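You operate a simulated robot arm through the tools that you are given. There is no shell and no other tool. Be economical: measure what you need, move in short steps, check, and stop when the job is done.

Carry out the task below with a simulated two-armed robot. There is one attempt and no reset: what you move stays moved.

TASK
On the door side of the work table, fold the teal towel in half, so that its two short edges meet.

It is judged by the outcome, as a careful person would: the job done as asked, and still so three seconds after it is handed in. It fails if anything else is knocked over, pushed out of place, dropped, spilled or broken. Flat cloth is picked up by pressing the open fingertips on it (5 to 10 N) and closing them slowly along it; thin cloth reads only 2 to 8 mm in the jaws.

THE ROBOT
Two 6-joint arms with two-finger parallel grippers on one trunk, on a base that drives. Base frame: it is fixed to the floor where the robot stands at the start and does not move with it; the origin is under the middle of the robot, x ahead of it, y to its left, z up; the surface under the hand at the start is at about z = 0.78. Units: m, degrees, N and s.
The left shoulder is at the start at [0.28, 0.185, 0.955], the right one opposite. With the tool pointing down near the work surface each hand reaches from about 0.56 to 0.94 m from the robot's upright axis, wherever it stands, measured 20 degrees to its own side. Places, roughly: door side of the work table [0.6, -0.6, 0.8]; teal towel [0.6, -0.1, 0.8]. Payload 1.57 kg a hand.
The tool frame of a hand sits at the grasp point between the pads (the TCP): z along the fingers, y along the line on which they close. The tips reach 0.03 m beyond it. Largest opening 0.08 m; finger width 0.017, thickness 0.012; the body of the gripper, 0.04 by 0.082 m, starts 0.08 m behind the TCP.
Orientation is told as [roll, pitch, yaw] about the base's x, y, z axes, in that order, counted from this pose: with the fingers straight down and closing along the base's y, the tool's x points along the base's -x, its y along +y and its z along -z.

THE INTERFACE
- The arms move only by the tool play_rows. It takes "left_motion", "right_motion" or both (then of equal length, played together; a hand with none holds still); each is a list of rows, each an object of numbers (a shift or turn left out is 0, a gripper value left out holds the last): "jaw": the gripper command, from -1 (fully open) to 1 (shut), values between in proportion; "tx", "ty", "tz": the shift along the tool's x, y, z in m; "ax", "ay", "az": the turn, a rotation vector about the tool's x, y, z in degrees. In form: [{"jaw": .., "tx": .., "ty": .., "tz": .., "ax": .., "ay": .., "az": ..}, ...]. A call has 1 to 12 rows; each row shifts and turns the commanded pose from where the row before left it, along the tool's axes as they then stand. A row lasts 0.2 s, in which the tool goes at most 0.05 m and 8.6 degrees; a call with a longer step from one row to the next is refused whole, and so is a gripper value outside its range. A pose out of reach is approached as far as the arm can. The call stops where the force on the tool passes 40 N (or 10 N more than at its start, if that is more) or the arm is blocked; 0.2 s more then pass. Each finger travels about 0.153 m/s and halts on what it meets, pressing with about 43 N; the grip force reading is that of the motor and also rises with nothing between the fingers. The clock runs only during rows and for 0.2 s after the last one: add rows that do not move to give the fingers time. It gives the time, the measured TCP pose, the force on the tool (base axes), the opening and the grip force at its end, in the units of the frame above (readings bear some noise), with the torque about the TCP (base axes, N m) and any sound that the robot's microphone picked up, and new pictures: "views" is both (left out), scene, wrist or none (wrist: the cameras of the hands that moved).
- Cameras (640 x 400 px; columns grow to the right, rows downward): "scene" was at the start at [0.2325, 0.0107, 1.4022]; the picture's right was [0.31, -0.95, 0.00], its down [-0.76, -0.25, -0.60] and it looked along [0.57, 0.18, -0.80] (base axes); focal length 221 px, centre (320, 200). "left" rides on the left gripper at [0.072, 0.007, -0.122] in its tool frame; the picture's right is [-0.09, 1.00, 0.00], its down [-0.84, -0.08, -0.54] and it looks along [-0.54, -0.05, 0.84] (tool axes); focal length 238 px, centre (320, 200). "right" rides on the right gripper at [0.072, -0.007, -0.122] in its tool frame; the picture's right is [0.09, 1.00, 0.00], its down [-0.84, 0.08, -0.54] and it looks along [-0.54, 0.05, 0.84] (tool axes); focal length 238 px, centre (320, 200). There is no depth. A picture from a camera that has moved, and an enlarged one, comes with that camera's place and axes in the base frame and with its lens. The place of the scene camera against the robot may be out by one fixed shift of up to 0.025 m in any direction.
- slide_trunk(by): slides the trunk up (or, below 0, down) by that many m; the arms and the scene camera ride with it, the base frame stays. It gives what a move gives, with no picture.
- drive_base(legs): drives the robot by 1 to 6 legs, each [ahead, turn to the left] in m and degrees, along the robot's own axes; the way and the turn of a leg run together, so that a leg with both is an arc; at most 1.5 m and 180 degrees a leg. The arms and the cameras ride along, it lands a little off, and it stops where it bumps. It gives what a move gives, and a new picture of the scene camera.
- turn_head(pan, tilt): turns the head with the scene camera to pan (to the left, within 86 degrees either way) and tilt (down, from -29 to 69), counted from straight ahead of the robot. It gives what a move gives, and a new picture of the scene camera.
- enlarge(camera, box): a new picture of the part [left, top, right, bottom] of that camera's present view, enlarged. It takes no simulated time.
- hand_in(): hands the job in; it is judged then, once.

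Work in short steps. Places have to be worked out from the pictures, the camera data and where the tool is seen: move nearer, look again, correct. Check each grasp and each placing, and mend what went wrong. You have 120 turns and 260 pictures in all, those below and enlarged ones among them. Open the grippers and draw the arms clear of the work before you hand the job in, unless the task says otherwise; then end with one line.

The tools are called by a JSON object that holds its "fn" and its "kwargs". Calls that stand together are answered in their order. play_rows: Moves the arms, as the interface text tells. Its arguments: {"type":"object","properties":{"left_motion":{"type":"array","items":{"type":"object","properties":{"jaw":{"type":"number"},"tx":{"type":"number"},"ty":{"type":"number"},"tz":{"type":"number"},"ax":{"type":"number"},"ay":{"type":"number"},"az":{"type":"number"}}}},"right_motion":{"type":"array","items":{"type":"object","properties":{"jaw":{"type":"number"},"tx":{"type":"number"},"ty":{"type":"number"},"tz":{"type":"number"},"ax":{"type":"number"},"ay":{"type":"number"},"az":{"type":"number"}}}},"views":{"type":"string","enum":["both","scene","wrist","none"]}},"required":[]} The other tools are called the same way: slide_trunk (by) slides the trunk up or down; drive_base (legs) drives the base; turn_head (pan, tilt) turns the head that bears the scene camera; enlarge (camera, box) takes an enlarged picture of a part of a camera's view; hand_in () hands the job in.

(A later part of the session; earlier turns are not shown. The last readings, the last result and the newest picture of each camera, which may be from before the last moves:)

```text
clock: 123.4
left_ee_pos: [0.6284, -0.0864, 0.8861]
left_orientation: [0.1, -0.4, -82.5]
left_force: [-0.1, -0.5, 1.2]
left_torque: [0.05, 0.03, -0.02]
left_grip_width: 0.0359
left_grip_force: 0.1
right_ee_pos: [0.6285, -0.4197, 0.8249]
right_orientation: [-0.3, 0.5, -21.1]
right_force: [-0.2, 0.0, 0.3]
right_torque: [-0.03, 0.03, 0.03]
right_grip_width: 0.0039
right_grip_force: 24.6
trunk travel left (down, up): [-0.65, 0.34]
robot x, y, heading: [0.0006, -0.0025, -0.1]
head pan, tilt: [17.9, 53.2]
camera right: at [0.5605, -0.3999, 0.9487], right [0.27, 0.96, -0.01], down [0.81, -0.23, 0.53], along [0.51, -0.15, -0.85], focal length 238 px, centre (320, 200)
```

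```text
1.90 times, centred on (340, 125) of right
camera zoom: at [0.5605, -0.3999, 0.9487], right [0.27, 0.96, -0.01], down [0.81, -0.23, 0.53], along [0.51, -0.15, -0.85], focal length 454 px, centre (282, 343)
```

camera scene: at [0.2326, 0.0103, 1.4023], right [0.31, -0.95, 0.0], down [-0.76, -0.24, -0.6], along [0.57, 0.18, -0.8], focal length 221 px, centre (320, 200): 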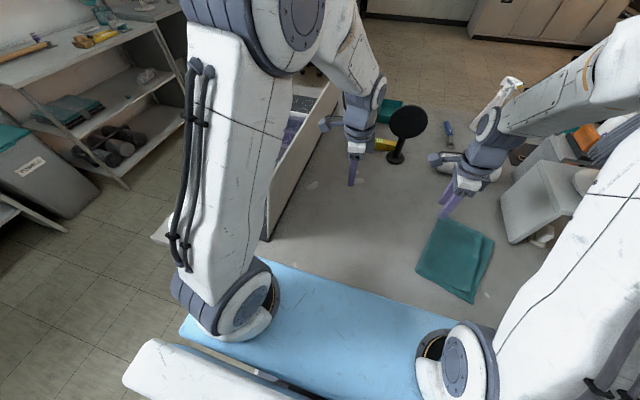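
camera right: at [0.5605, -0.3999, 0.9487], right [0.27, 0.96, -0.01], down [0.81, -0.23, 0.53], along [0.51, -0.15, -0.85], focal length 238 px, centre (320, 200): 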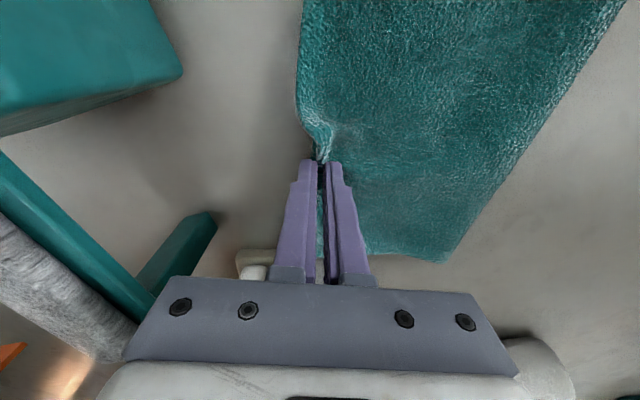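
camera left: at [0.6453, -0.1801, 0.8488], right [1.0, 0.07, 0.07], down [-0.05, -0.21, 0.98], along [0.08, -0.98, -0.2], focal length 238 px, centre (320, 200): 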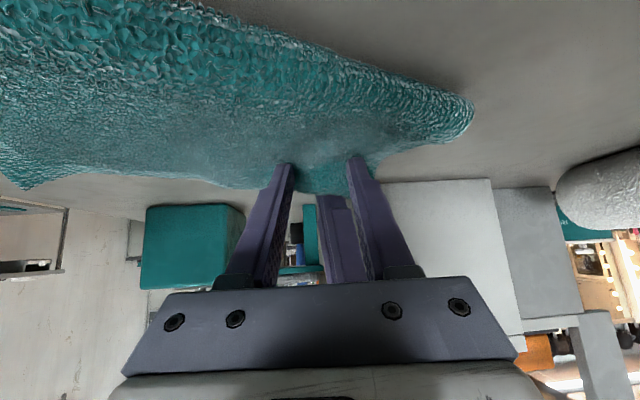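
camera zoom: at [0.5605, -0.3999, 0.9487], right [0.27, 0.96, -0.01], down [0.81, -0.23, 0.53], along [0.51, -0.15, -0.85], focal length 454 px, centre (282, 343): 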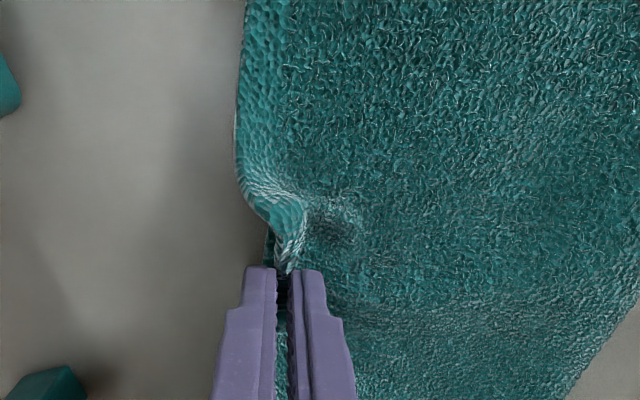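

The top edge now reaches the lower edge. I'll lower, release and inspect.

{"fn": "play_rows", "kwargs": {"right_motion": [{"tz": 0.004}, {"jaw": 0.8}, {"jaw": 0.6}, {"jaw": 0.4}, {"jaw": 0.2}, {}, {"tz": -0.02}, {"tz": -0.03}, {"tz": -0.04}, {"ty": 0.03}, {"ty": 0.03}, {}], "views": "wrist"}}

{"fn": "enlarge", "kwargs": {"camera": "right", "box": [160, 0, 480, 200]}}

```text
clock: 126.0
left_ee_pos: [0.6278, -0.0866, 0.8866]
left_orientation: [0.1, -0.5, -82.5]
left_force: [-0.5, 0.3, 0.0]
left_torque: [-0.02, 0.01, 0.02]
left_grip_width: 0.0363
left_grip_force: 0.1
right_ee_pos: [0.6496, -0.3635, 0.9106]
right_orientation: [-0.5, 0.6, -21.1]
right_force: [-1.3, 0.0, -0.2]
right_torque: [0.02, 0.02, 0.05]
right_grip_width: 0.0322
right_grip_force: 0.0
trunk travel left (down, up): [-0.65, 0.34]
robot x, y, heading: [-0.0016, -0.001, 0.1]
head pan, tilt: [17.9, 53.2]
camera right: at [0.5817, -0.3437, 1.034], right [0.27, 0.96, -0.01], down [0.81, -0.23, 0.53], along [0.51, -0.15, -0.85], focal length 238 px, centre (320, 200)
```

right: 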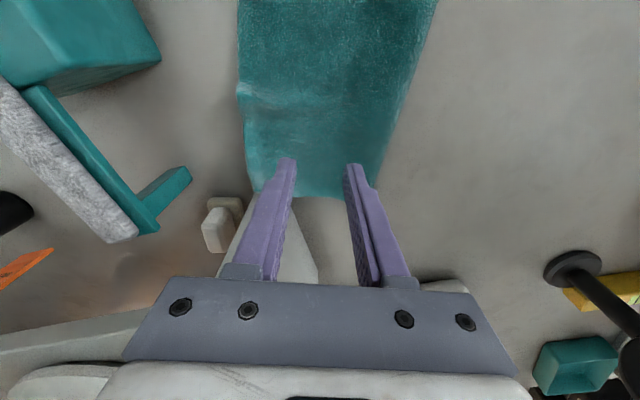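

```text
2.00 times, centred on (320, 100) of right
camera zoom: at [0.5817, -0.3437, 1.034], right [0.27, 0.96, -0.01], down [0.81, -0.23, 0.53], along [0.51, -0.15, -0.85], focal length 477 px, centre (320, 400)
```

zoom: 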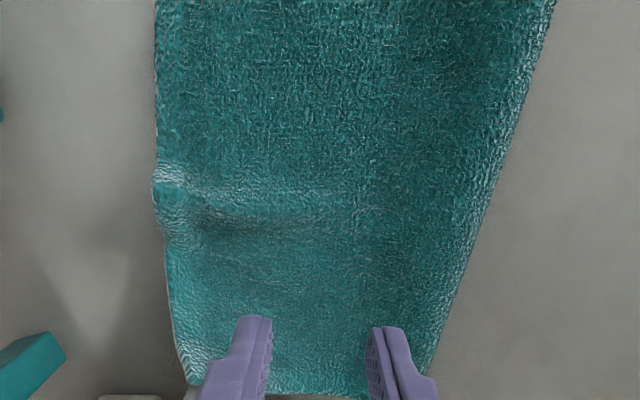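

The edges now meet. I'll draw both arms clear and take an overall look.

{"fn": "play_rows", "kwargs": {"right_motion": [{"tz": -0.03}, {"tx": 0.03, "tz": -0.02}, {"tx": 0.03, "ty": 0.01}, {"tx": 0.03}, {"tx": 0.02}, {}], "left_motion": [{"tx": 0.03, "tz": -0.02}, {"tx": 0.03, "tz": -0.02}, {"tx": 0.03, "tz": -0.02}, {"tx": 0.02}, {}, {}], "views": "wrist"}}

{"fn": "turn_head", "kwargs": {"pan": -20, "tilt": 52}}

{"fn": "enlarge", "kwargs": {"camera": "right", "box": [180, 20, 460, 200]}}

```text
clock: 127.4
left_ee_pos: [0.6129, 0.0227, 0.9449]
left_orientation: [0.1, -0.3, -82.5]
left_force: [-0.2, -0.1, 0.1]
left_torque: [0.0, 0.03, 0.0]
left_grip_width: 0.0359
left_grip_force: 0.1
right_ee_pos: [0.5531, -0.3167, 0.9609]
right_orientation: [-0.4, 0.5, -21.1]
right_force: [-0.4, 0.1, -0.4]
right_torque: [0.0, 0.0, 0.0]
right_grip_width: 0.0321
right_grip_force: 0.1
trunk travel left (down, up): [-0.65, 0.34]
robot x, y, heading: [0.0028, -0.0025, -0.3]
head pan, tilt: [17.9, 53.2]
camera right: at [0.485, -0.2962, 1.0847], right [0.27, 0.96, -0.01], down [0.81, -0.23, 0.53], along [0.51, -0.15, -0.85], focal length 238 px, centre (320, 200)
camera left: at [0.6099, 0.0942, 1.0674], right [1.0, 0.04, 0.0], down [0.03, -0.84, 0.55], along [0.02, -0.55, -0.84], focal length 238 px, centre (320, 200)
```

right: 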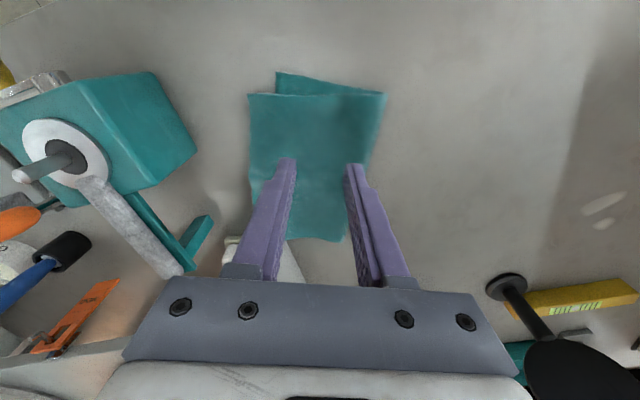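
left: 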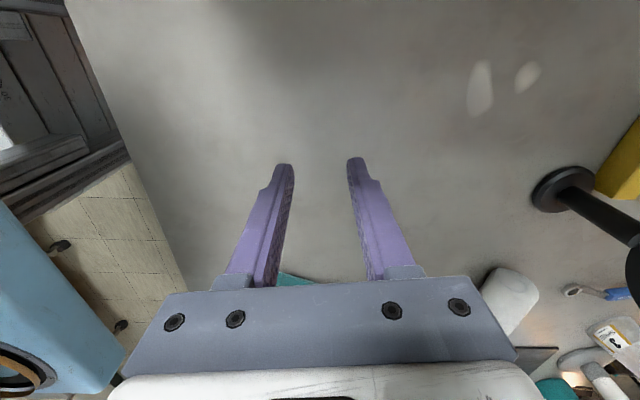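

```text
clock: 128.5
left_ee_pos: [0.6137, 0.0224, 0.9451]
left_orientation: [0.0, -0.4, -82.5]
left_force: [-0.2, 0.3, 0.4]
left_torque: [0.02, -0.01, 0.0]
left_grip_width: 0.0357
left_grip_force: 0.1
right_ee_pos: [0.5533, -0.3161, 0.9609]
right_orientation: [-0.4, 0.6, -21.2]
right_force: [0.4, 0.5, -0.3]
right_torque: [0.03, 0.01, -0.02]
right_grip_width: 0.0319
right_grip_force: 0.0
trunk travel left (down, up): [-0.65, 0.34]
robot x, y, heading: [-0.0002, -0.003, -0.0]
head pan, tilt: [-20.0, 52.0]
camera scene: at [0.2328, -0.0381, 1.4039], right [-0.34, -0.94, 0.0], down [-0.74, 0.27, -0.62], along [0.58, -0.21, -0.79], focal length 221 px, centre (320, 200)
```

scene: 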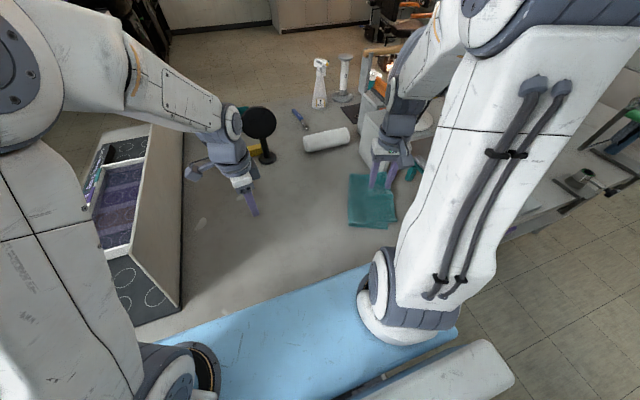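

```text
2.22 times, centred on (320, 110) of right
camera zoom: at [0.4853, -0.2964, 1.0846], right [0.27, 0.96, -0.01], down [0.81, -0.23, 0.53], along [0.51, -0.15, -0.85], focal length 530 px, centre (320, 400)
```

zoom: 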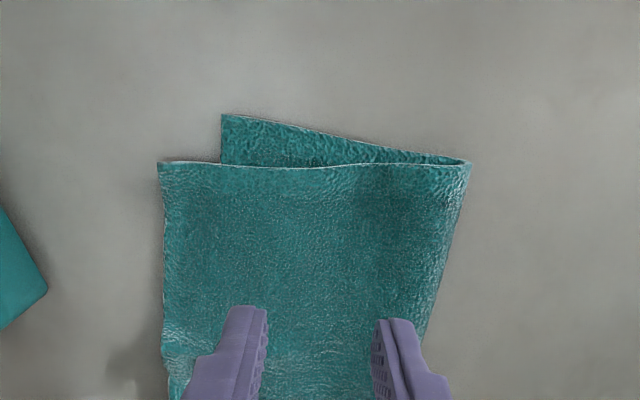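

Far corners coincide now, but at the near end the top overshoots the lower corner by ~3.7 cm (the top is rotated ~9°). That overhang is a single layer, so I can pinch the top's near corner there and swing it back. Turning the right hand accordingly.

{"fn": "play_rows", "kwargs": {"right_motion": [{"az": 8.2}, {"az": 8.2}, {"az": 8.2}, {"az": 8.2}, {"az": 8.2}, {"az": 8.2}, {"az": 8.2}, {"az": 8.2}, {"az": 8.2}, {"az": 8.2}, {"az": 8.0}, {}], "views": "wrist"}}

{"fn": "enlarge", "kwargs": {"camera": "right", "box": [220, 60, 540, 260]}}

```text
clock: 131.1
left_ee_pos: [0.6135, 0.0222, 0.9449]
left_orientation: [0.2, -0.3, -82.5]
left_force: [0.4, 0.6, -0.1]
left_torque: [0.0, 0.0, -0.02]
left_grip_width: 0.036
left_grip_force: 0.0
right_ee_pos: [0.553, -0.3149, 0.9622]
right_orientation: [-0.6, -0.5, -111.1]
right_force: [0.1, -0.1, -0.9]
right_torque: [-0.02, -0.01, 0.01]
right_grip_width: 0.0322
right_grip_force: 0.0
trunk travel left (down, up): [-0.65, 0.34]
robot x, y, heading: [-0.0018, -0.0006, -0.1]
head pan, tilt: [-20.0, 52.0]
camera right: at [0.5741, -0.2458, 1.0844], right [0.96, -0.27, -0.01], down [-0.22, -0.81, 0.55], along [-0.16, -0.52, -0.84], focal length 238 px, centre (320, 200)
```

right: 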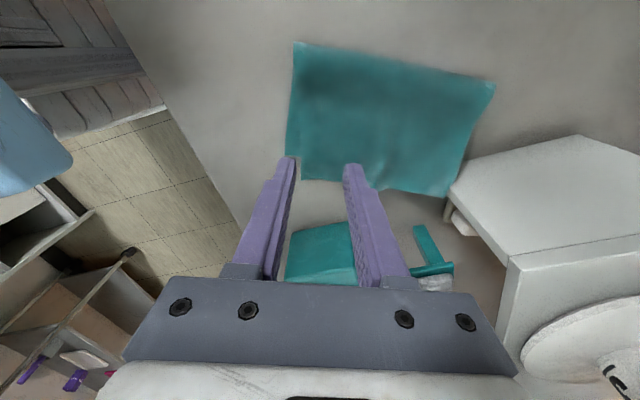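

```text
2.00 times, centred on (380, 160) of right
camera zoom: at [0.5741, -0.2458, 1.0844], right [0.96, -0.27, -0.01], down [-0.22, -0.81, 0.55], along [-0.16, -0.52, -0.84], focal length 477 px, centre (200, 280)
```

zoom: 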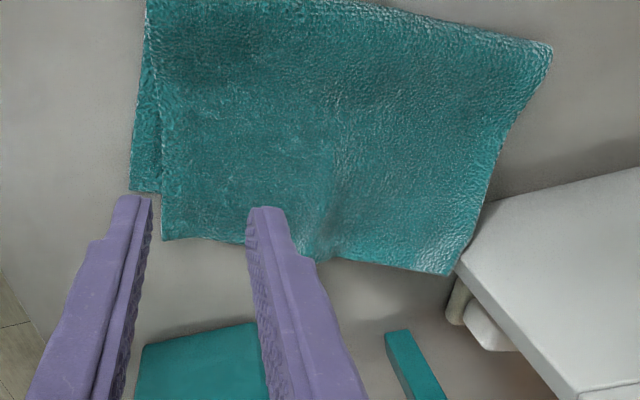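

The overshoot is actually uniform: ~3 cm along the whole edge, plus ~2 cm sideways. I'll pinch the middle of the top's overhanging edge (single layer on the table) and shift it back. Moving above it.

{"fn": "play_rows", "kwargs": {"right_motion": [{"tx": -0.02, "ty": 0.02, "tz": 0.02, "jaw": 0.2}, {"tx": -0.02, "ty": 0.02, "tz": 0.03}, {"tx": -0.02, "ty": 0.02, "tz": 0.035}, {"tx": -0.0195, "ty": 0.02, "tz": 0.035}, {}], "views": "wrist"}}

{"fn": "enlarge", "kwargs": {"camera": "right", "box": [200, 80, 440, 230]}}

```text
clock: 132.3
left_ee_pos: [0.6129, 0.0225, 0.9449]
left_orientation: [0.2, -0.4, -82.5]
left_force: [0.4, -0.2, 0.1]
left_torque: [-0.02, 0.05, 0.02]
left_grip_width: 0.0361
left_grip_force: 0.0
right_ee_pos: [0.5997, -0.417, 0.84]
right_orientation: [-0.5, -0.3, -111.1]
right_force: [-0.1, -0.2, 0.3]
right_torque: [-0.01, -0.01, 0.0]
right_grip_width: 0.0322
right_grip_force: 0.0
trunk travel left (down, up): [-0.65, 0.34]
robot x, y, heading: [-0.0011, -0.0002, -0.2]
head pan, tilt: [-20.0, 52.0]
camera right: at [0.6209, -0.3489, 0.9627], right [0.96, -0.27, -0.01], down [-0.22, -0.81, 0.55], along [-0.16, -0.52, -0.84], focal length 238 px, centre (320, 200)
```

right: 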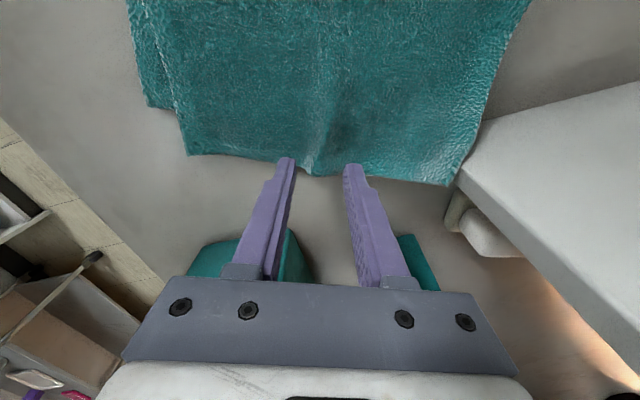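

```text
2.67 times, centred on (320, 155) of right
camera zoom: at [0.6209, -0.3489, 0.9627], right [0.96, -0.27, -0.01], down [-0.22, -0.81, 0.55], along [-0.16, -0.52, -0.84], focal length 636 px, centre (320, 320)
```

zoom: 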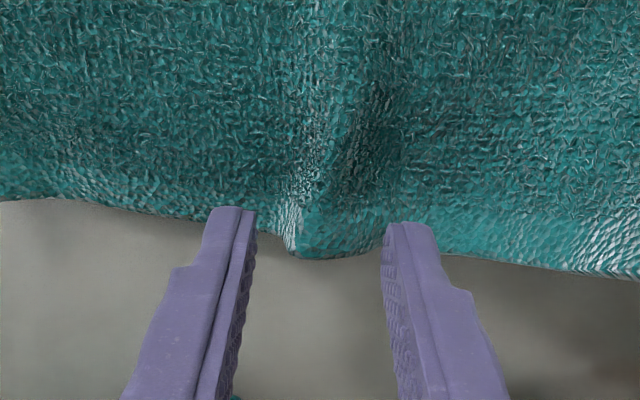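

A standing wrinkle of the top edge is right between the fingers, ideal. Lowering to contact.

{"fn": "play_rows", "kwargs": {"right_motion": [{"tz": 0.01}, {"tz": 0.008}, {"tz": 0.004}, {}], "views": "none"}}

```text
clock: 133.3
left_ee_pos: [0.6126, 0.0225, 0.9441]
left_orientation: [0.1, -0.4, -82.5]
left_force: [-1.0, 0.2, -0.4]
left_torque: [0.01, 0.0, 0.0]
left_grip_width: 0.0362
left_grip_force: 0.0
right_ee_pos: [0.5988, -0.4181, 0.8188]
right_orientation: [-0.5, -0.5, -111.1]
right_force: [-0.2, 0.5, 1.0]
right_torque: [-0.01, -0.02, -0.04]
right_grip_width: 0.032
right_grip_force: 0.0
trunk travel left (down, up): [-0.65, 0.34]
robot x, y, heading: [-0.0038, -0.0003, -0.3]
head pan, tilt: [-20.0, 52.0]
```

1 N contact. Closing here and lifting 2.5 cm.

{"fn": "play_rows", "kwargs": {"right_motion": [{"tz": 0.001}, {"jaw": 0.35}, {"jaw": 0.45}, {"jaw": 0.55}, {"jaw": 0.65}, {"jaw": 0.75}, {"jaw": 0.85}, {"jaw": 1.0}, {}, {"tz": -0.012}, {"tz": -0.012}, {}], "views": "wrist"}}

{"fn": "enlarge", "kwargs": {"camera": "right", "box": [120, 40, 500, 240]}}

```text
clock: 135.9
left_ee_pos: [0.6135, 0.0224, 0.9448]
left_orientation: [0.1, -0.3, -82.6]
left_force: [0.9, -0.3, -0.4]
left_torque: [0.03, 0.02, 0.02]
left_grip_width: 0.0362
left_grip_force: 0.0
right_ee_pos: [0.5976, -0.4182, 0.8434]
right_orientation: [-0.7, -0.4, -111.0]
right_force: [0.0, -0.5, 0.6]
right_torque: [0.01, 0.05, 0.01]
right_grip_width: 0.0054
right_grip_force: 25.6
trunk travel left (down, up): [-0.65, 0.34]
robot x, y, heading: [0.002, -0.0008, 0.1]
head pan, tilt: [-20.0, 52.0]
camera right: at [0.6188, -0.3492, 0.9655], right [0.96, -0.27, -0.01], down [-0.22, -0.81, 0.55], along [-0.16, -0.52, -0.84], focal length 238 px, centre (320, 200)
```

right: 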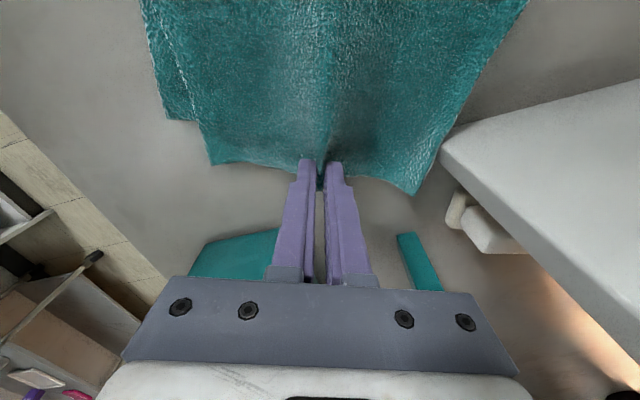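

```text
1.68 times, centred on (310, 140) of right
camera zoom: at [0.6188, -0.3492, 0.9655], right [0.96, -0.27, -0.01], down [-0.22, -0.81, 0.55], along [-0.16, -0.52, -0.84], focal length 401 px, centre (337, 301)
```

zoom: 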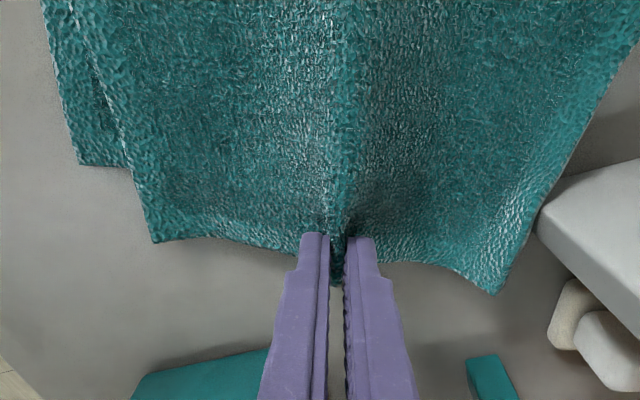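

The pinch holds the top layer, and the lower near corner stays flat. I'll lift, shift it left ~4.5 cm and back ~1 cm so the slack rolls into the fold, then lower.

{"fn": "play_rows", "kwargs": {"right_motion": [{"tz": -0.025}, {"tx": 0.015, "ty": -0.006}, {"tx": 0.015, "ty": -0.006}, {"tx": 0.015, "ty": -0.006}, {"tx": 0.0, "tz": 0.01}, {"tx": -0.005, "tz": 0.015}, {"tx": -0.005, "tz": 0.015}, {}], "views": "wrist"}}

{"fn": "enlarge", "kwargs": {"camera": "right", "box": [120, 20, 500, 240]}}

```text
clock: 137.7
left_ee_pos: [0.6142, 0.0222, 0.9459]
left_orientation: [0.2, -0.5, -82.4]
left_force: [0.7, 0.5, 0.1]
left_torque: [-0.01, -0.02, 0.03]
left_grip_width: 0.036
left_grip_force: 0.1
right_ee_pos: [0.5948, -0.3796, 0.8283]
right_orientation: [-0.5, -0.5, -111.1]
right_force: [-0.5, 0.4, 0.6]
right_torque: [0.04, -0.02, -0.02]
right_grip_width: 0.0049
right_grip_force: 25.4
trunk travel left (down, up): [-0.65, 0.34]
robot x, y, heading: [0.004, -0.0005, -0.2]
head pan, tilt: [-20.0, 52.0]
camera right: at [0.6151, -0.3115, 0.9505], right [0.96, -0.27, -0.01], down [-0.22, -0.81, 0.55], along [-0.16, -0.52, -0.84], focal length 238 px, centre (320, 200)
```

right: 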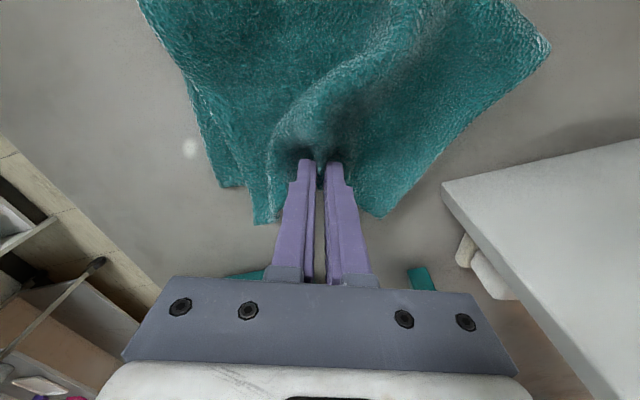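

```text
1.68 times, centred on (310, 130) of right
camera zoom: at [0.6151, -0.3115, 0.9505], right [0.96, -0.27, -0.01], down [-0.22, -0.81, 0.55], along [-0.16, -0.52, -0.84], focal length 401 px, centre (337, 318)
```

zoom: 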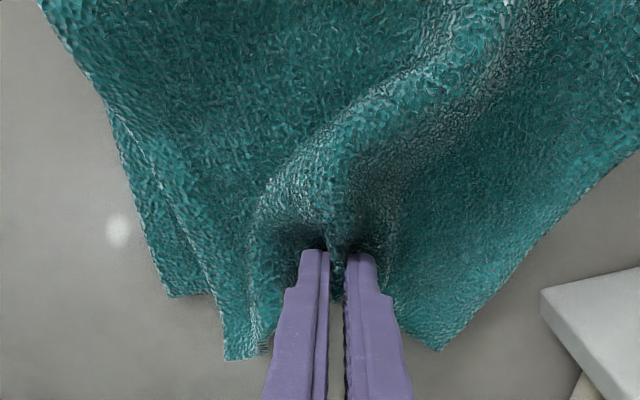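

The corners stayed and only a hump formed, so I won't leave it like that. With the edge held, I'll peel the top layer up to nearly vertical over the fold, which also shows whether only the top is held, and then re-lay it slightly short. Short is easy to correct by pulling right.

{"fn": "play_rows", "kwargs": {"right_motion": [{"tx": 0.01, "tz": -0.03}, {"tx": 0.01, "tz": -0.03}, {"tx": 0.025, "tz": -0.025}, {"tx": 0.025, "tz": -0.025}, {"tx": 0.03, "tz": -0.005}, {}], "views": "both"}}

```text
clock: 139.1
left_ee_pos: [0.6138, 0.0217, 0.9448]
left_orientation: [0.1, -0.4, -82.6]
left_force: [-0.1, -0.5, -0.7]
left_torque: [0.03, -0.01, 0.02]
left_grip_width: 0.0361
left_grip_force: 0.1
right_ee_pos: [0.6324, -0.2878, 0.9436]
right_orientation: [-0.5, -0.5, -111.1]
right_force: [0.2, -0.3, -0.3]
right_torque: [-0.03, 0.01, -0.03]
right_grip_width: 0.0051
right_grip_force: 25.5
trunk travel left (down, up): [-0.65, 0.34]
robot x, y, heading: [0.0023, 0.0003, -0.1]
head pan, tilt: [-20.0, 52.0]
camera scene: at [0.2327, -0.0381, 1.4039], right [-0.34, -0.94, 0.0], down [-0.74, 0.27, -0.62], along [0.58, -0.21, -0.79], focal length 221 px, centre (320, 200)
camera right: at [0.6534, -0.2181, 1.066], right [0.96, -0.27, -0.01], down [-0.22, -0.81, 0.55], along [-0.16, -0.52, -0.84], focal length 238 px, centre (320, 200)
```

scene: 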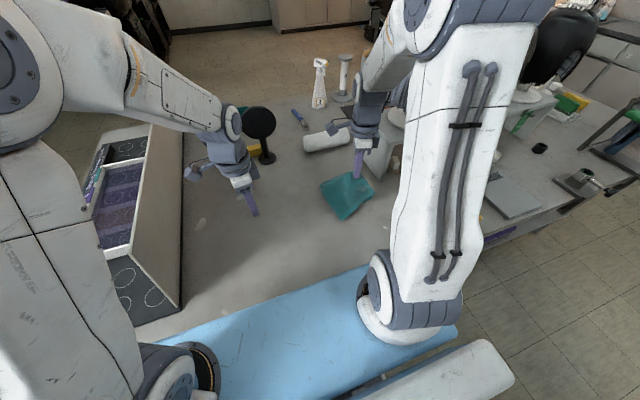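
right: 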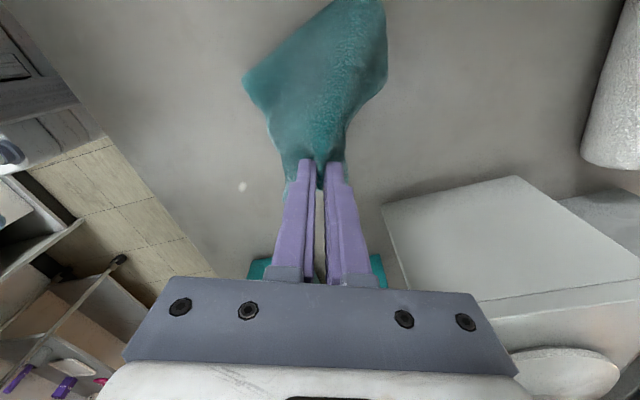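

{"fn": "enlarge", "kwargs": {"camera": "scene", "box": [290, 130, 410, 240]}}

{"fn": "enlarge", "kwargs": {"camera": "right", "box": [200, 0, 440, 200]}}

{"fn": "enlarge", "kwargs": {"camera": "left", "box": [0, 0, 640, 400]}}

```text
3.64 times, centred on (350, 185) of scene
camera zoom: at [0.2327, -0.0381, 1.4039], right [-0.34, -0.94, 0.0], down [-0.74, 0.27, -0.62], along [0.58, -0.21, -0.79], focal length 803 px, centre (211, 254)
```

zoom: 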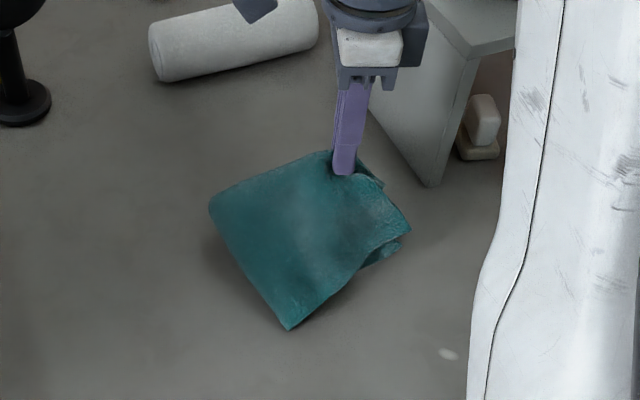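

```text
2.00 times, centred on (320, 100) of right
camera zoom: at [0.6534, -0.2181, 1.066], right [0.96, -0.27, -0.01], down [-0.22, -0.81, 0.55], along [-0.16, -0.52, -0.84], focal length 477 px, centre (320, 400)
```

zoom: 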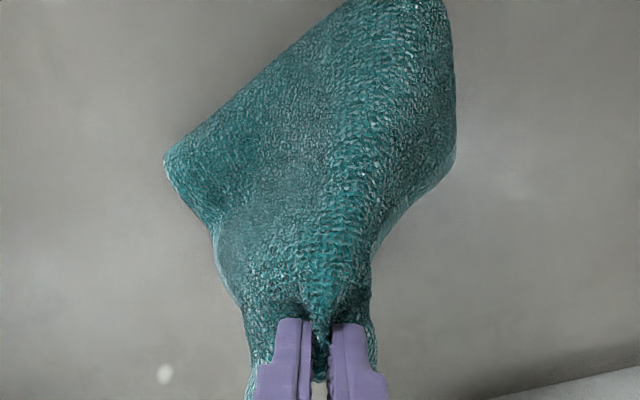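

```text
1.00 times, centred on (320, 200) of left (not enlarged: the box is as wide or as high as the picture)
camera zoom: at [0.61, 0.0941, 1.0673], right [1.0, 0.04, 0.0], down [0.03, -0.84, 0.55], along [0.02, -0.55, -0.84], focal length 238 px, centre (320, 200)
```

zoom: 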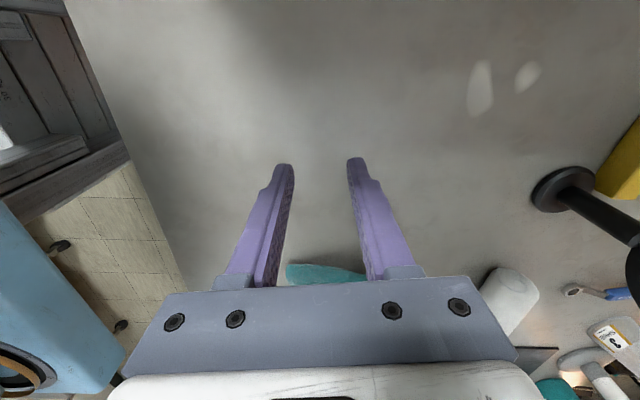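

Both layers are held, so the whole folded towel hangs from mid-edge. That lets me relocate it to the clear area on the left (both arms reach there) and away from the box. I raise it, turn it square and carry it left.

{"fn": "play_rows", "kwargs": {"right_motion": [{"tz": -0.03}, {"tz": -0.03}, {"az": -7, "tx": 0.015}, {"az": -7, "tx": 0.025}, {"az": -7, "tx": 0.03}, {"tx": 0.03, "ty": -0.01}, {"tx": 0.03, "ty": -0.01}, {"tx": 0.015}, {}, {}], "views": "both"}}

{"fn": "enlarge", "kwargs": {"camera": "scene", "box": [270, 110, 410, 240]}}

```text
clock: 141.3
left_ee_pos: [0.6131, 0.0214, 0.9453]
left_orientation: [0.2, -0.4, -82.5]
left_force: [-0.1, 0.0, 0.2]
left_torque: [0.0, 0.01, 0.0]
left_grip_width: 0.036
left_grip_force: 0.0
right_ee_pos: [0.6269, -0.1429, 1.0018]
right_orientation: [-0.6, -0.1, -90.1]
right_force: [0.1, 0.5, -0.5]
right_torque: [-0.02, 0.02, -0.06]
right_grip_width: 0.0051
right_grip_force: 25.6
trunk travel left (down, up): [-0.65, 0.34]
robot x, y, heading: [-0.0021, -0.0005, -0.2]
head pan, tilt: [-20.0, 52.0]
camera scene: at [0.2328, -0.0381, 1.4038], right [-0.34, -0.94, 0.0], down [-0.74, 0.27, -0.62], along [0.58, -0.21, -0.79], focal length 221 px, centre (320, 200)
camera right: at [0.6216, -0.0717, 1.1241], right [1.0, 0.09, -0.01], down [0.08, -0.83, 0.54], along [0.04, -0.54, -0.84], focal length 238 px, centre (320, 200)
```

scene: 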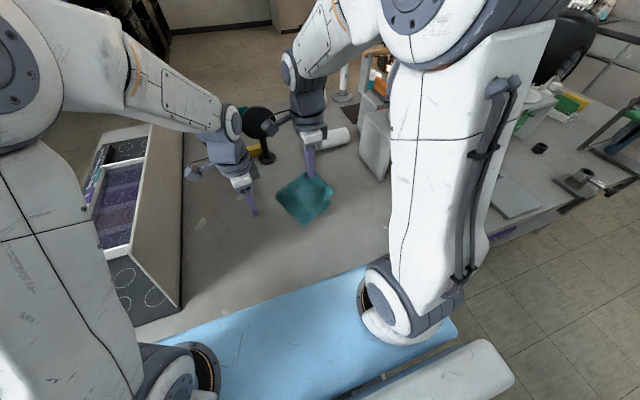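
right: 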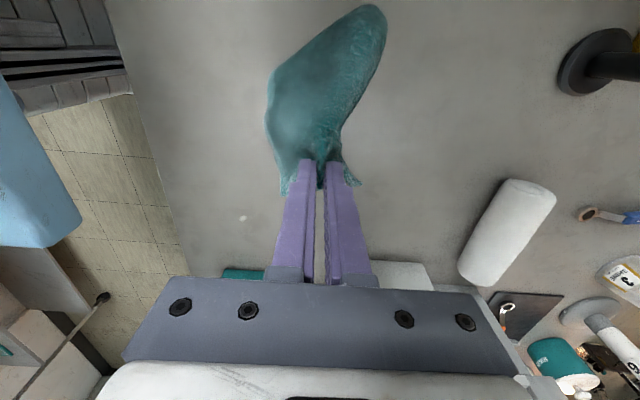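

```text
3.08 times, centred on (340, 175) of scene
camera zoom: at [0.2328, -0.0381, 1.4038], right [-0.34, -0.94, 0.0], down [-0.74, 0.27, -0.62], along [0.58, -0.21, -0.79], focal length 679 px, centre (258, 277)
```

zoom: 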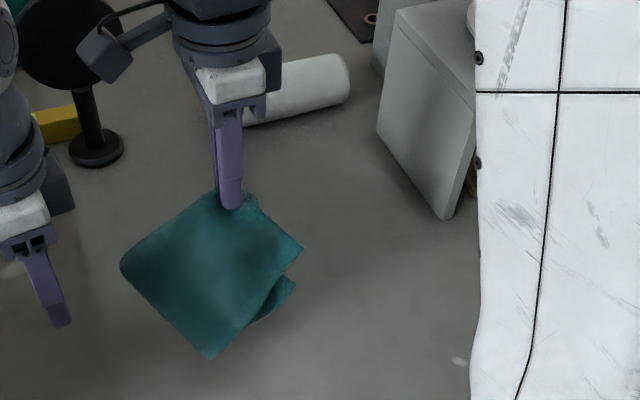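

It hangs neatly. I'll lay it back down: lower until the fold touches, then move right while lowering.

{"fn": "play_rows", "kwargs": {"right_motion": [{"tz": 0.03}, {"tz": 0.03}, {"tz": 0.03, "tx": -0.008}, {"tz": 0.025, "tx": -0.025}, {"tz": 0.025, "tx": -0.03}, {"tz": 0.02, "tx": -0.03}, {"tz": 0.012, "tx": -0.02}, {}], "views": "wrist"}}

{"fn": "enlarge", "kwargs": {"camera": "right", "box": [100, 0, 500, 230]}}

```text
clock: 143.1
left_ee_pos: [0.6133, 0.0231, 0.9437]
left_orientation: [0.2, -0.4, -82.6]
left_force: [0.9, -0.4, -1.3]
left_torque: [0.01, 0.02, 0.0]
left_grip_width: 0.0359
left_grip_force: 0.1
right_ee_pos: [0.6265, -0.255, 0.8313]
right_orientation: [-0.7, -0.2, -90.1]
right_force: [-0.2, 0.5, 0.5]
right_torque: [0.01, -0.01, -0.06]
right_grip_width: 0.0049
right_grip_force: 25.1
trunk travel left (down, up): [-0.65, 0.34]
robot x, y, heading: [-0.0041, -0.0045, -0.2]
head pan, tilt: [-20.0, 52.0]
camera right: at [0.6205, -0.1842, 0.9534], right [1.0, 0.09, -0.01], down [0.08, -0.83, 0.54], along [0.04, -0.54, -0.84], focal length 238 px, centre (320, 200)
```

right: 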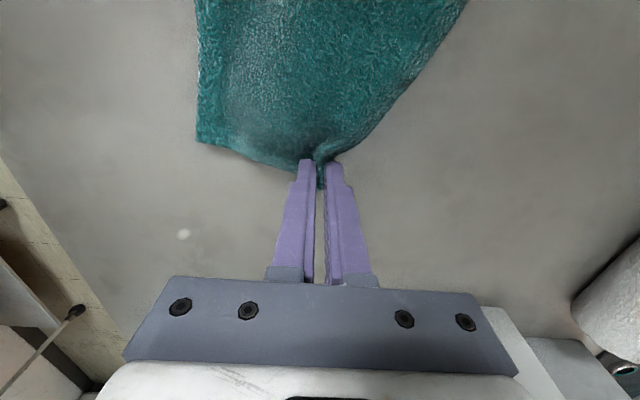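

```text
1.60 times, centred on (300, 115) of right
camera zoom: at [0.6205, -0.1842, 0.9534], right [1.0, 0.09, -0.01], down [0.08, -0.83, 0.54], along [0.04, -0.54, -0.84], focal length 381 px, centre (352, 336)
```

zoom: 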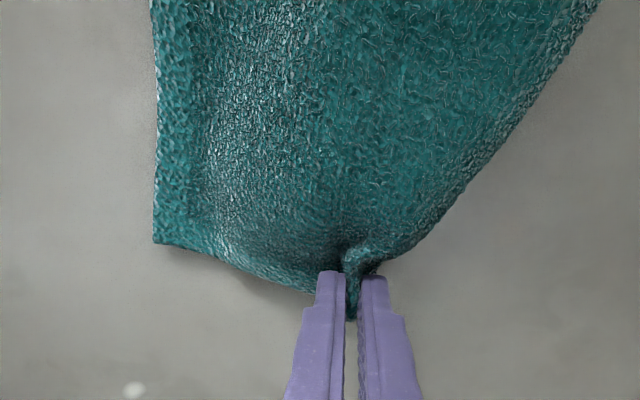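

I'll set the pinched edge down, release and look.

{"fn": "play_rows", "kwargs": {"right_motion": [{"tz": 0.008, "tx": -0.005}, {"jaw": 0.8}, {"jaw": 0.6}, {"jaw": 0.3}, {}, {"tz": -0.02}, {"tz": -0.03}, {"tz": -0.04}, {"tz": -0.03, "tx": 0.02}, {"tx": 0.03}, {}], "views": "both"}}

{"fn": "enlarge", "kwargs": {"camera": "right", "box": [150, 20, 500, 240]}}

```text
clock: 145.5
left_ee_pos: [0.6136, 0.0228, 0.9449]
left_orientation: [-0.1, -0.3, -82.5]
left_force: [0.2, 0.0, -0.5]
left_torque: [-0.02, -0.01, 0.02]
left_grip_width: 0.0362
left_grip_force: 0.0
right_ee_pos: [0.6243, -0.2087, 0.9418]
right_orientation: [-0.8, -0.2, -90.1]
right_force: [0.2, 0.0, 0.0]
right_torque: [-0.04, -0.01, 0.0]
right_grip_width: 0.0279
right_grip_force: 0.1
trunk travel left (down, up): [-0.65, 0.34]
robot x, y, heading: [0.0029, -0.0037, 0.0]
head pan, tilt: [-20.0, 52.0]
camera scene: at [0.2327, -0.0381, 1.4039], right [-0.34, -0.94, 0.0], down [-0.74, 0.27, -0.62], along [0.58, -0.21, -0.79], focal length 221 px, centre (320, 200)
camera right: at [0.6199, -0.1366, 1.0641], right [1.0, 0.09, -0.01], down [0.08, -0.83, 0.54], along [0.04, -0.54, -0.84], focal length 238 px, centre (320, 200)
```

scene: 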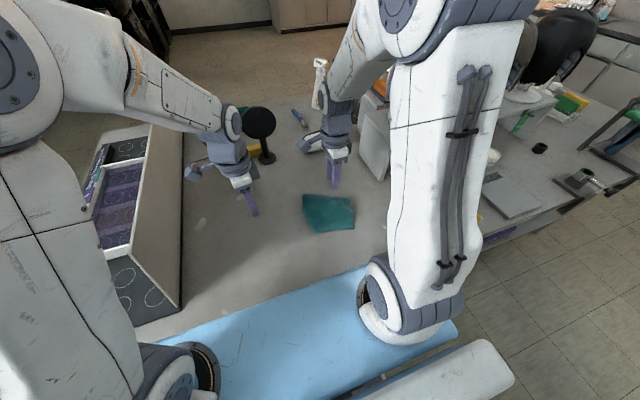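
right: 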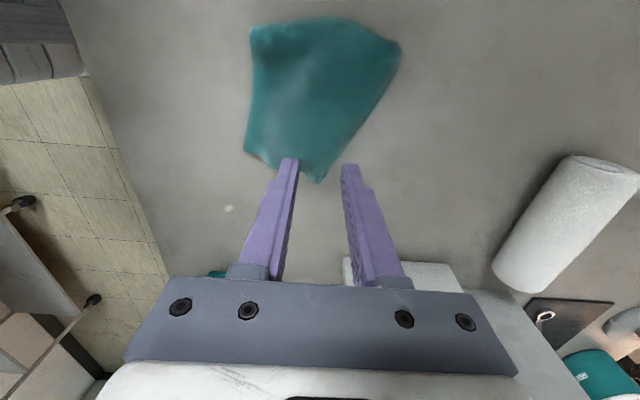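

```text
1.82 times, centred on (325, 130) of right
camera zoom: at [0.6199, -0.1366, 1.0641], right [1.0, 0.09, -0.01], down [0.08, -0.83, 0.54], along [0.04, -0.54, -0.84], focal length 433 px, centre (311, 327)
```

zoom: 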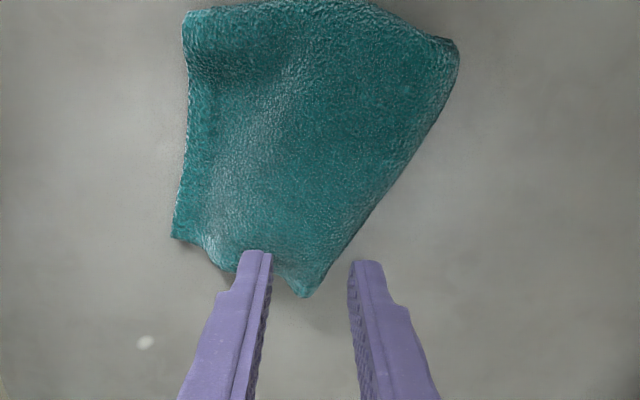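

The far half of the free edges got tucked under. Fix: pick up all layers at the near-right corner, hang it, and lay it down diagonally so that everything spreads flat. Moving onto that corner (~(.548,−.236)).

{"fn": "play_rows", "kwargs": {"right_motion": [{"ty": -0.026, "tx": -0.009, "jaw": 0.0}, {"ty": -0.026, "tx": -0.009, "tz": 0.02}, {"ty": -0.024, "tx": -0.009, "tz": 0.03}, {"tz": 0.03}, {"tz": 0.03}, {"tz": 0.01}, {"tz": 0.004}, {}], "views": "wrist"}}

```text
clock: 147.3
left_ee_pos: [0.6117, 0.0216, 0.9451]
left_orientation: [0.1, -0.5, -82.5]
left_force: [-0.1, -0.4, -0.1]
left_torque: [0.02, 0.01, 0.01]
left_grip_width: 0.0361
left_grip_force: 0.0
right_ee_pos: [0.5488, -0.2376, 0.8196]
right_orientation: [-0.7, -0.2, -90.0]
right_force: [-1.5, 0.5, -0.3]
right_torque: [0.02, 0.0, -0.02]
right_grip_width: 0.0396
right_grip_force: 0.0
trunk travel left (down, up): [-0.65, 0.34]
robot x, y, heading: [-0.0004, -0.001, -0.2]
head pan, tilt: [-20.0, 52.0]
camera right: at [0.5432, -0.1664, 0.9423], right [1.0, 0.09, -0.01], down [0.08, -0.83, 0.54], along [0.04, -0.54, -0.84], focal length 238 px, centre (320, 200)
```

right: 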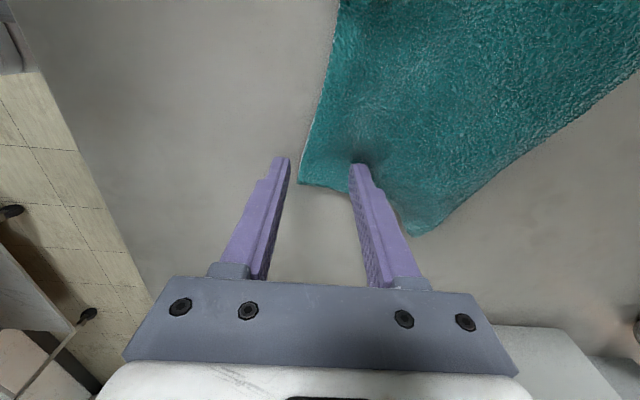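

The near corner lies between the fingers. I'll press slightly and close, then lift high to let it hang.

{"fn": "play_rows", "kwargs": {"right_motion": [{"tz": 0.003, "ty": 0.006}, {"jaw": 0.2}, {"jaw": 0.4}, {"jaw": 0.6}, {"jaw": 0.8}, {"jaw": 1.0}, {}, {"tz": -0.02}, {"tz": -0.035}, {"tz": -0.045}, {"tz": -0.045}, {"tz": -0.045}], "views": "wrist"}}

```text
clock: 149.9
left_ee_pos: [0.6128, 0.0223, 0.9448]
left_orientation: [0.1, -0.5, -82.5]
left_force: [1.0, -0.1, 0.5]
left_torque: [-0.04, 0.01, 0.01]
left_grip_width: 0.0359
left_grip_force: 0.1
right_ee_pos: [0.5559, -0.2385, 1.0047]
right_orientation: [-0.8, -0.2, -90.1]
right_force: [0.4, 0.8, -0.2]
right_torque: [0.03, 0.06, 0.01]
right_grip_width: 0.0021
right_grip_force: 23.3
trunk travel left (down, up): [-0.65, 0.34]
robot x, y, heading: [-0.0037, 0.0015, 0.1]
head pan, tilt: [-20.0, 52.0]
camera right: at [0.5506, -0.166, 1.1268], right [1.0, 0.09, -0.01], down [0.08, -0.84, 0.54], along [0.04, -0.54, -0.84], focal length 238 px, centre (320, 200)
```

right: 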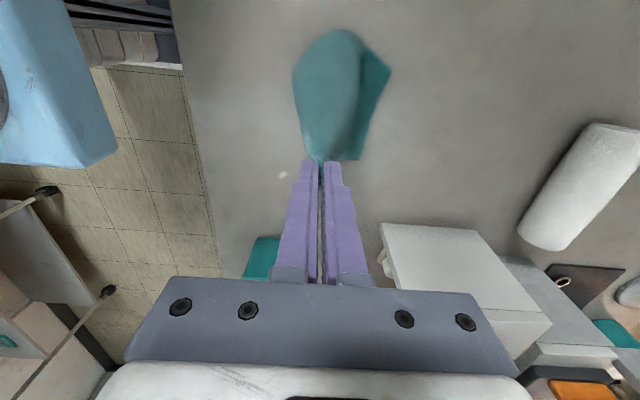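

Only 2.1 mm: a single layer's corner is held. I'll check how it hangs.

{"fn": "play_rows", "kwargs": {"right_motion": [{"tz": -0.04}, {"tz": -0.02}, {}], "views": "both"}}

{"fn": "enlarge", "kwargs": {"camera": "scene", "box": [270, 110, 430, 250]}}

```text
clock: 150.7
left_ee_pos: [0.6134, 0.0223, 0.9453]
left_orientation: [0.1, -0.4, -82.5]
left_force: [0.1, 0.4, -1.3]
left_torque: [0.0, 0.02, -0.01]
left_grip_width: 0.036
left_grip_force: 0.1
right_ee_pos: [0.5545, -0.2387, 1.0653]
right_orientation: [-0.7, -0.2, -90.0]
right_force: [-0.2, -0.2, -0.7]
right_torque: [0.01, -0.01, 0.01]
right_grip_width: 0.0024
right_grip_force: 24.1
trunk travel left (down, up): [-0.65, 0.34]
robot x, y, heading: [0.0006, -0.0012, -0.2]
head pan, tilt: [-20.0, 52.0]
camera scene: at [0.2327, -0.0381, 1.4039], right [-0.34, -0.94, 0.0], down [-0.74, 0.27, -0.62], along [0.58, -0.21, -0.79], focal length 221 px, centre (320, 200)
camera right: at [0.5508, -0.1664, 1.1874], right [1.0, 0.09, -0.01], down [0.08, -0.83, 0.54], along [0.04, -0.54, -0.84], focal length 238 px, centre (320, 200)
```

scene: 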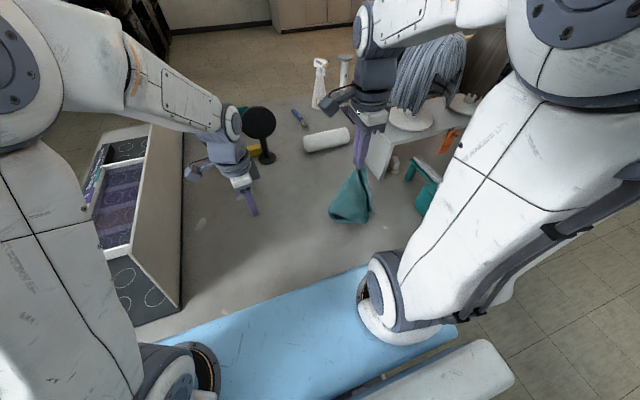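
right: 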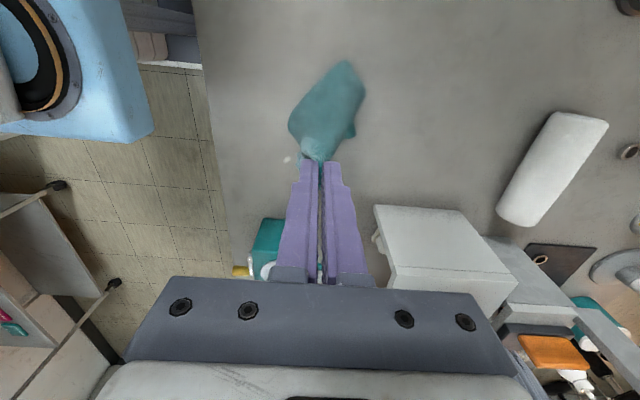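

```text
2.86 times, centred on (350, 180) of scene
camera zoom: at [0.2327, -0.0381, 1.4039], right [-0.34, -0.94, 0.0], down [-0.74, 0.27, -0.62], along [0.58, -0.21, -0.79], focal length 631 px, centre (234, 257)
```

zoom: 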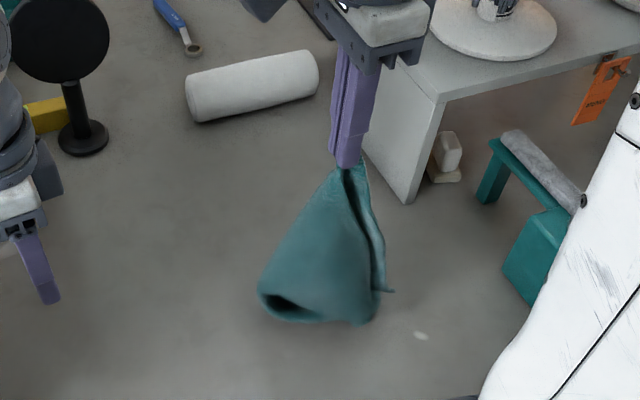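

The towel hangs partly open from its near corner. The cleanest is to restart from flat: I carry this corner left while lowering, to open the towel out again in the clear area.

{"fn": "play_rows", "kwargs": {"right_motion": [{"tz": 0.03}, {"tz": 0.03, "tx": 0.01}, {"tz": 0.025, "tx": 0.035}, {"tz": 0.025, "tx": 0.04}, {"tz": 0.025, "tx": 0.04}, {"tz": 0.025, "tx": 0.04}, {"tz": 0.025, "tx": 0.04}, {"tz": 0.025, "tx": 0.04}, {"tz": 0.022, "tx": 0.035}, {}], "left_motion": [{"tz": -0.03}, {"tz": -0.03}, {"tz": -0.03}, {"tx": -0.02, "ty": 0.02}, {"ty": 0.03}, {"ty": 0.03}, {}, {}, {}, {}], "views": "both"}}

```text
clock: 152.9
left_ee_pos: [0.6957, 0.0124, 1.0348]
left_orientation: [0.1, -0.4, -82.5]
left_force: [0.1, 1.1, 0.6]
left_torque: [0.01, -0.02, 0.01]
left_grip_width: 0.0362
left_grip_force: 0.2
right_ee_pos: [0.5557, 0.0426, 0.8357]
right_orientation: [-0.7, -0.2, -90.1]
right_force: [0.3, 0.4, 0.2]
right_torque: [-0.01, 0.03, 0.0]
right_grip_width: 0.0023
right_grip_force: 24.1
trunk travel left (down, up): [-0.65, 0.34]
robot x, y, heading: [-0.0029, 0.002, 0.1]
head pan, tilt: [-20.0, 52.0]
camera scene: at [0.2328, -0.038, 1.4038], right [-0.34, -0.94, 0.0], down [-0.74, 0.27, -0.62], along [0.58, -0.21, -0.79], focal length 221 px, centre (320, 200)
camera right: at [0.5513, 0.114, 0.9578], right [1.0, 0.09, -0.01], down [0.08, -0.84, 0.54], along [0.04, -0.54, -0.84], focal length 238 px, centre (320, 200)
camera left: at [0.6921, 0.085, 1.1568], right [1.0, 0.04, 0.0], down [0.03, -0.84, 0.55], along [0.02, -0.55, -0.84], focal length 238 px, centre (320, 200)
```

scene: 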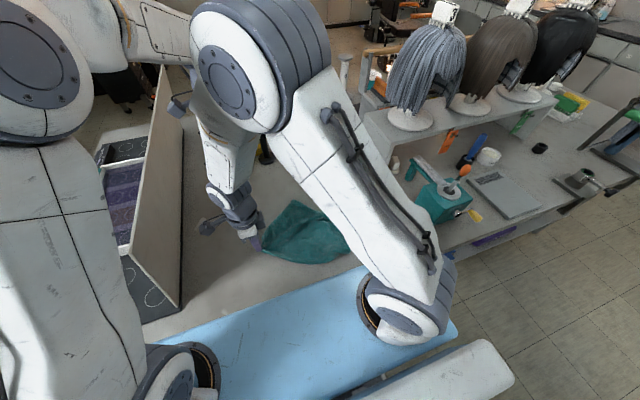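
right: 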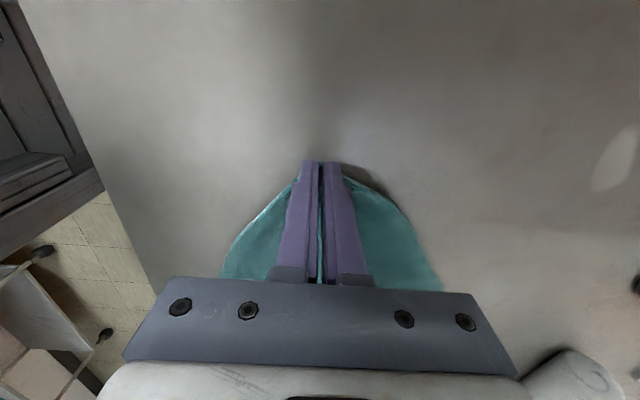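
left: 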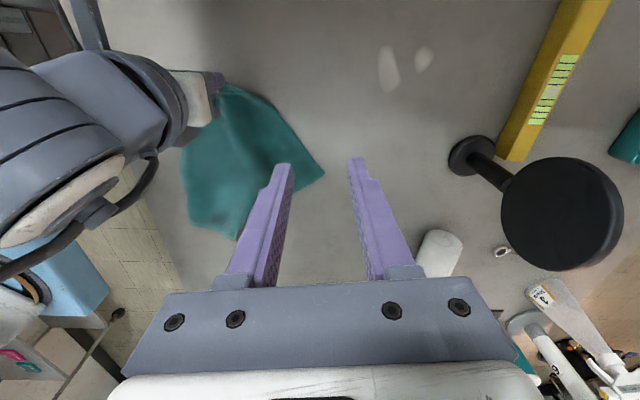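

The towel has opened out nicely (diamond-wise). I'll set the corner down, release and lift the right hand away to see.

{"fn": "play_rows", "kwargs": {"right_motion": [{"tz": 0.015, "tx": 0.01}, {"jaw": 0.6}, {"jaw": 0.2}, {}, {"tz": -0.03}, {"tz": -0.04}, {"tz": -0.04}, {"tx": -0.03, "tz": -0.03}, {"tx": -0.04}, {"tx": -0.04}, {"tx": -0.04}, {}], "views": "both"}}

```text
clock: 155.5
left_ee_pos: [0.6956, 0.0131, 1.0348]
left_orientation: [0.1, -0.5, -82.4]
left_force: [0.5, 0.1, -1.6]
left_torque: [-0.02, 0.01, -0.01]
left_grip_width: 0.0361
left_grip_force: 0.1
right_ee_pos: [0.5558, -0.0987, 0.9593]
right_orientation: [-0.8, -0.2, -90.2]
right_force: [0.7, 0.0, 1.0]
right_torque: [0.02, 0.0, -0.01]
right_grip_width: 0.0322
right_grip_force: 0.1
trunk travel left (down, up): [-0.65, 0.34]
robot x, y, heading: [-0.0005, 0.0015, -0.2]
head pan, tilt: [-20.0, 52.0]
camera scene: at [0.2327, -0.0382, 1.4039], right [-0.34, -0.94, 0.0], down [-0.74, 0.27, -0.62], along [0.58, -0.21, -0.79], focal length 221 px, centre (320, 200)
camera right: at [0.5514, -0.0264, 1.082], right [1.0, 0.09, -0.01], down [0.08, -0.83, 0.54], along [0.04, -0.54, -0.84], focal length 238 px, centre (320, 200)
```

scene: 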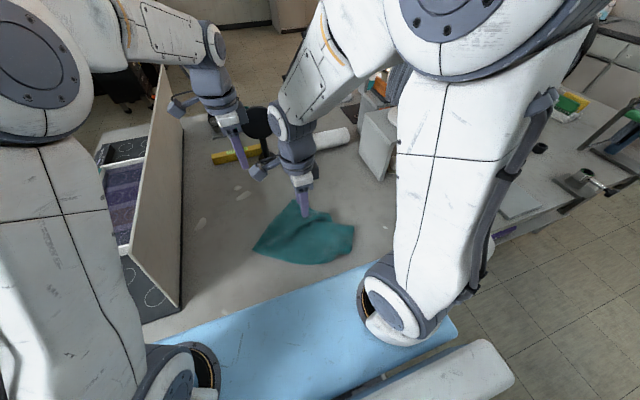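
right: 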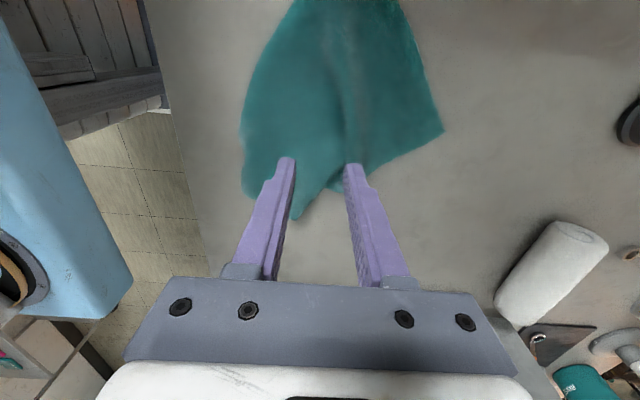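

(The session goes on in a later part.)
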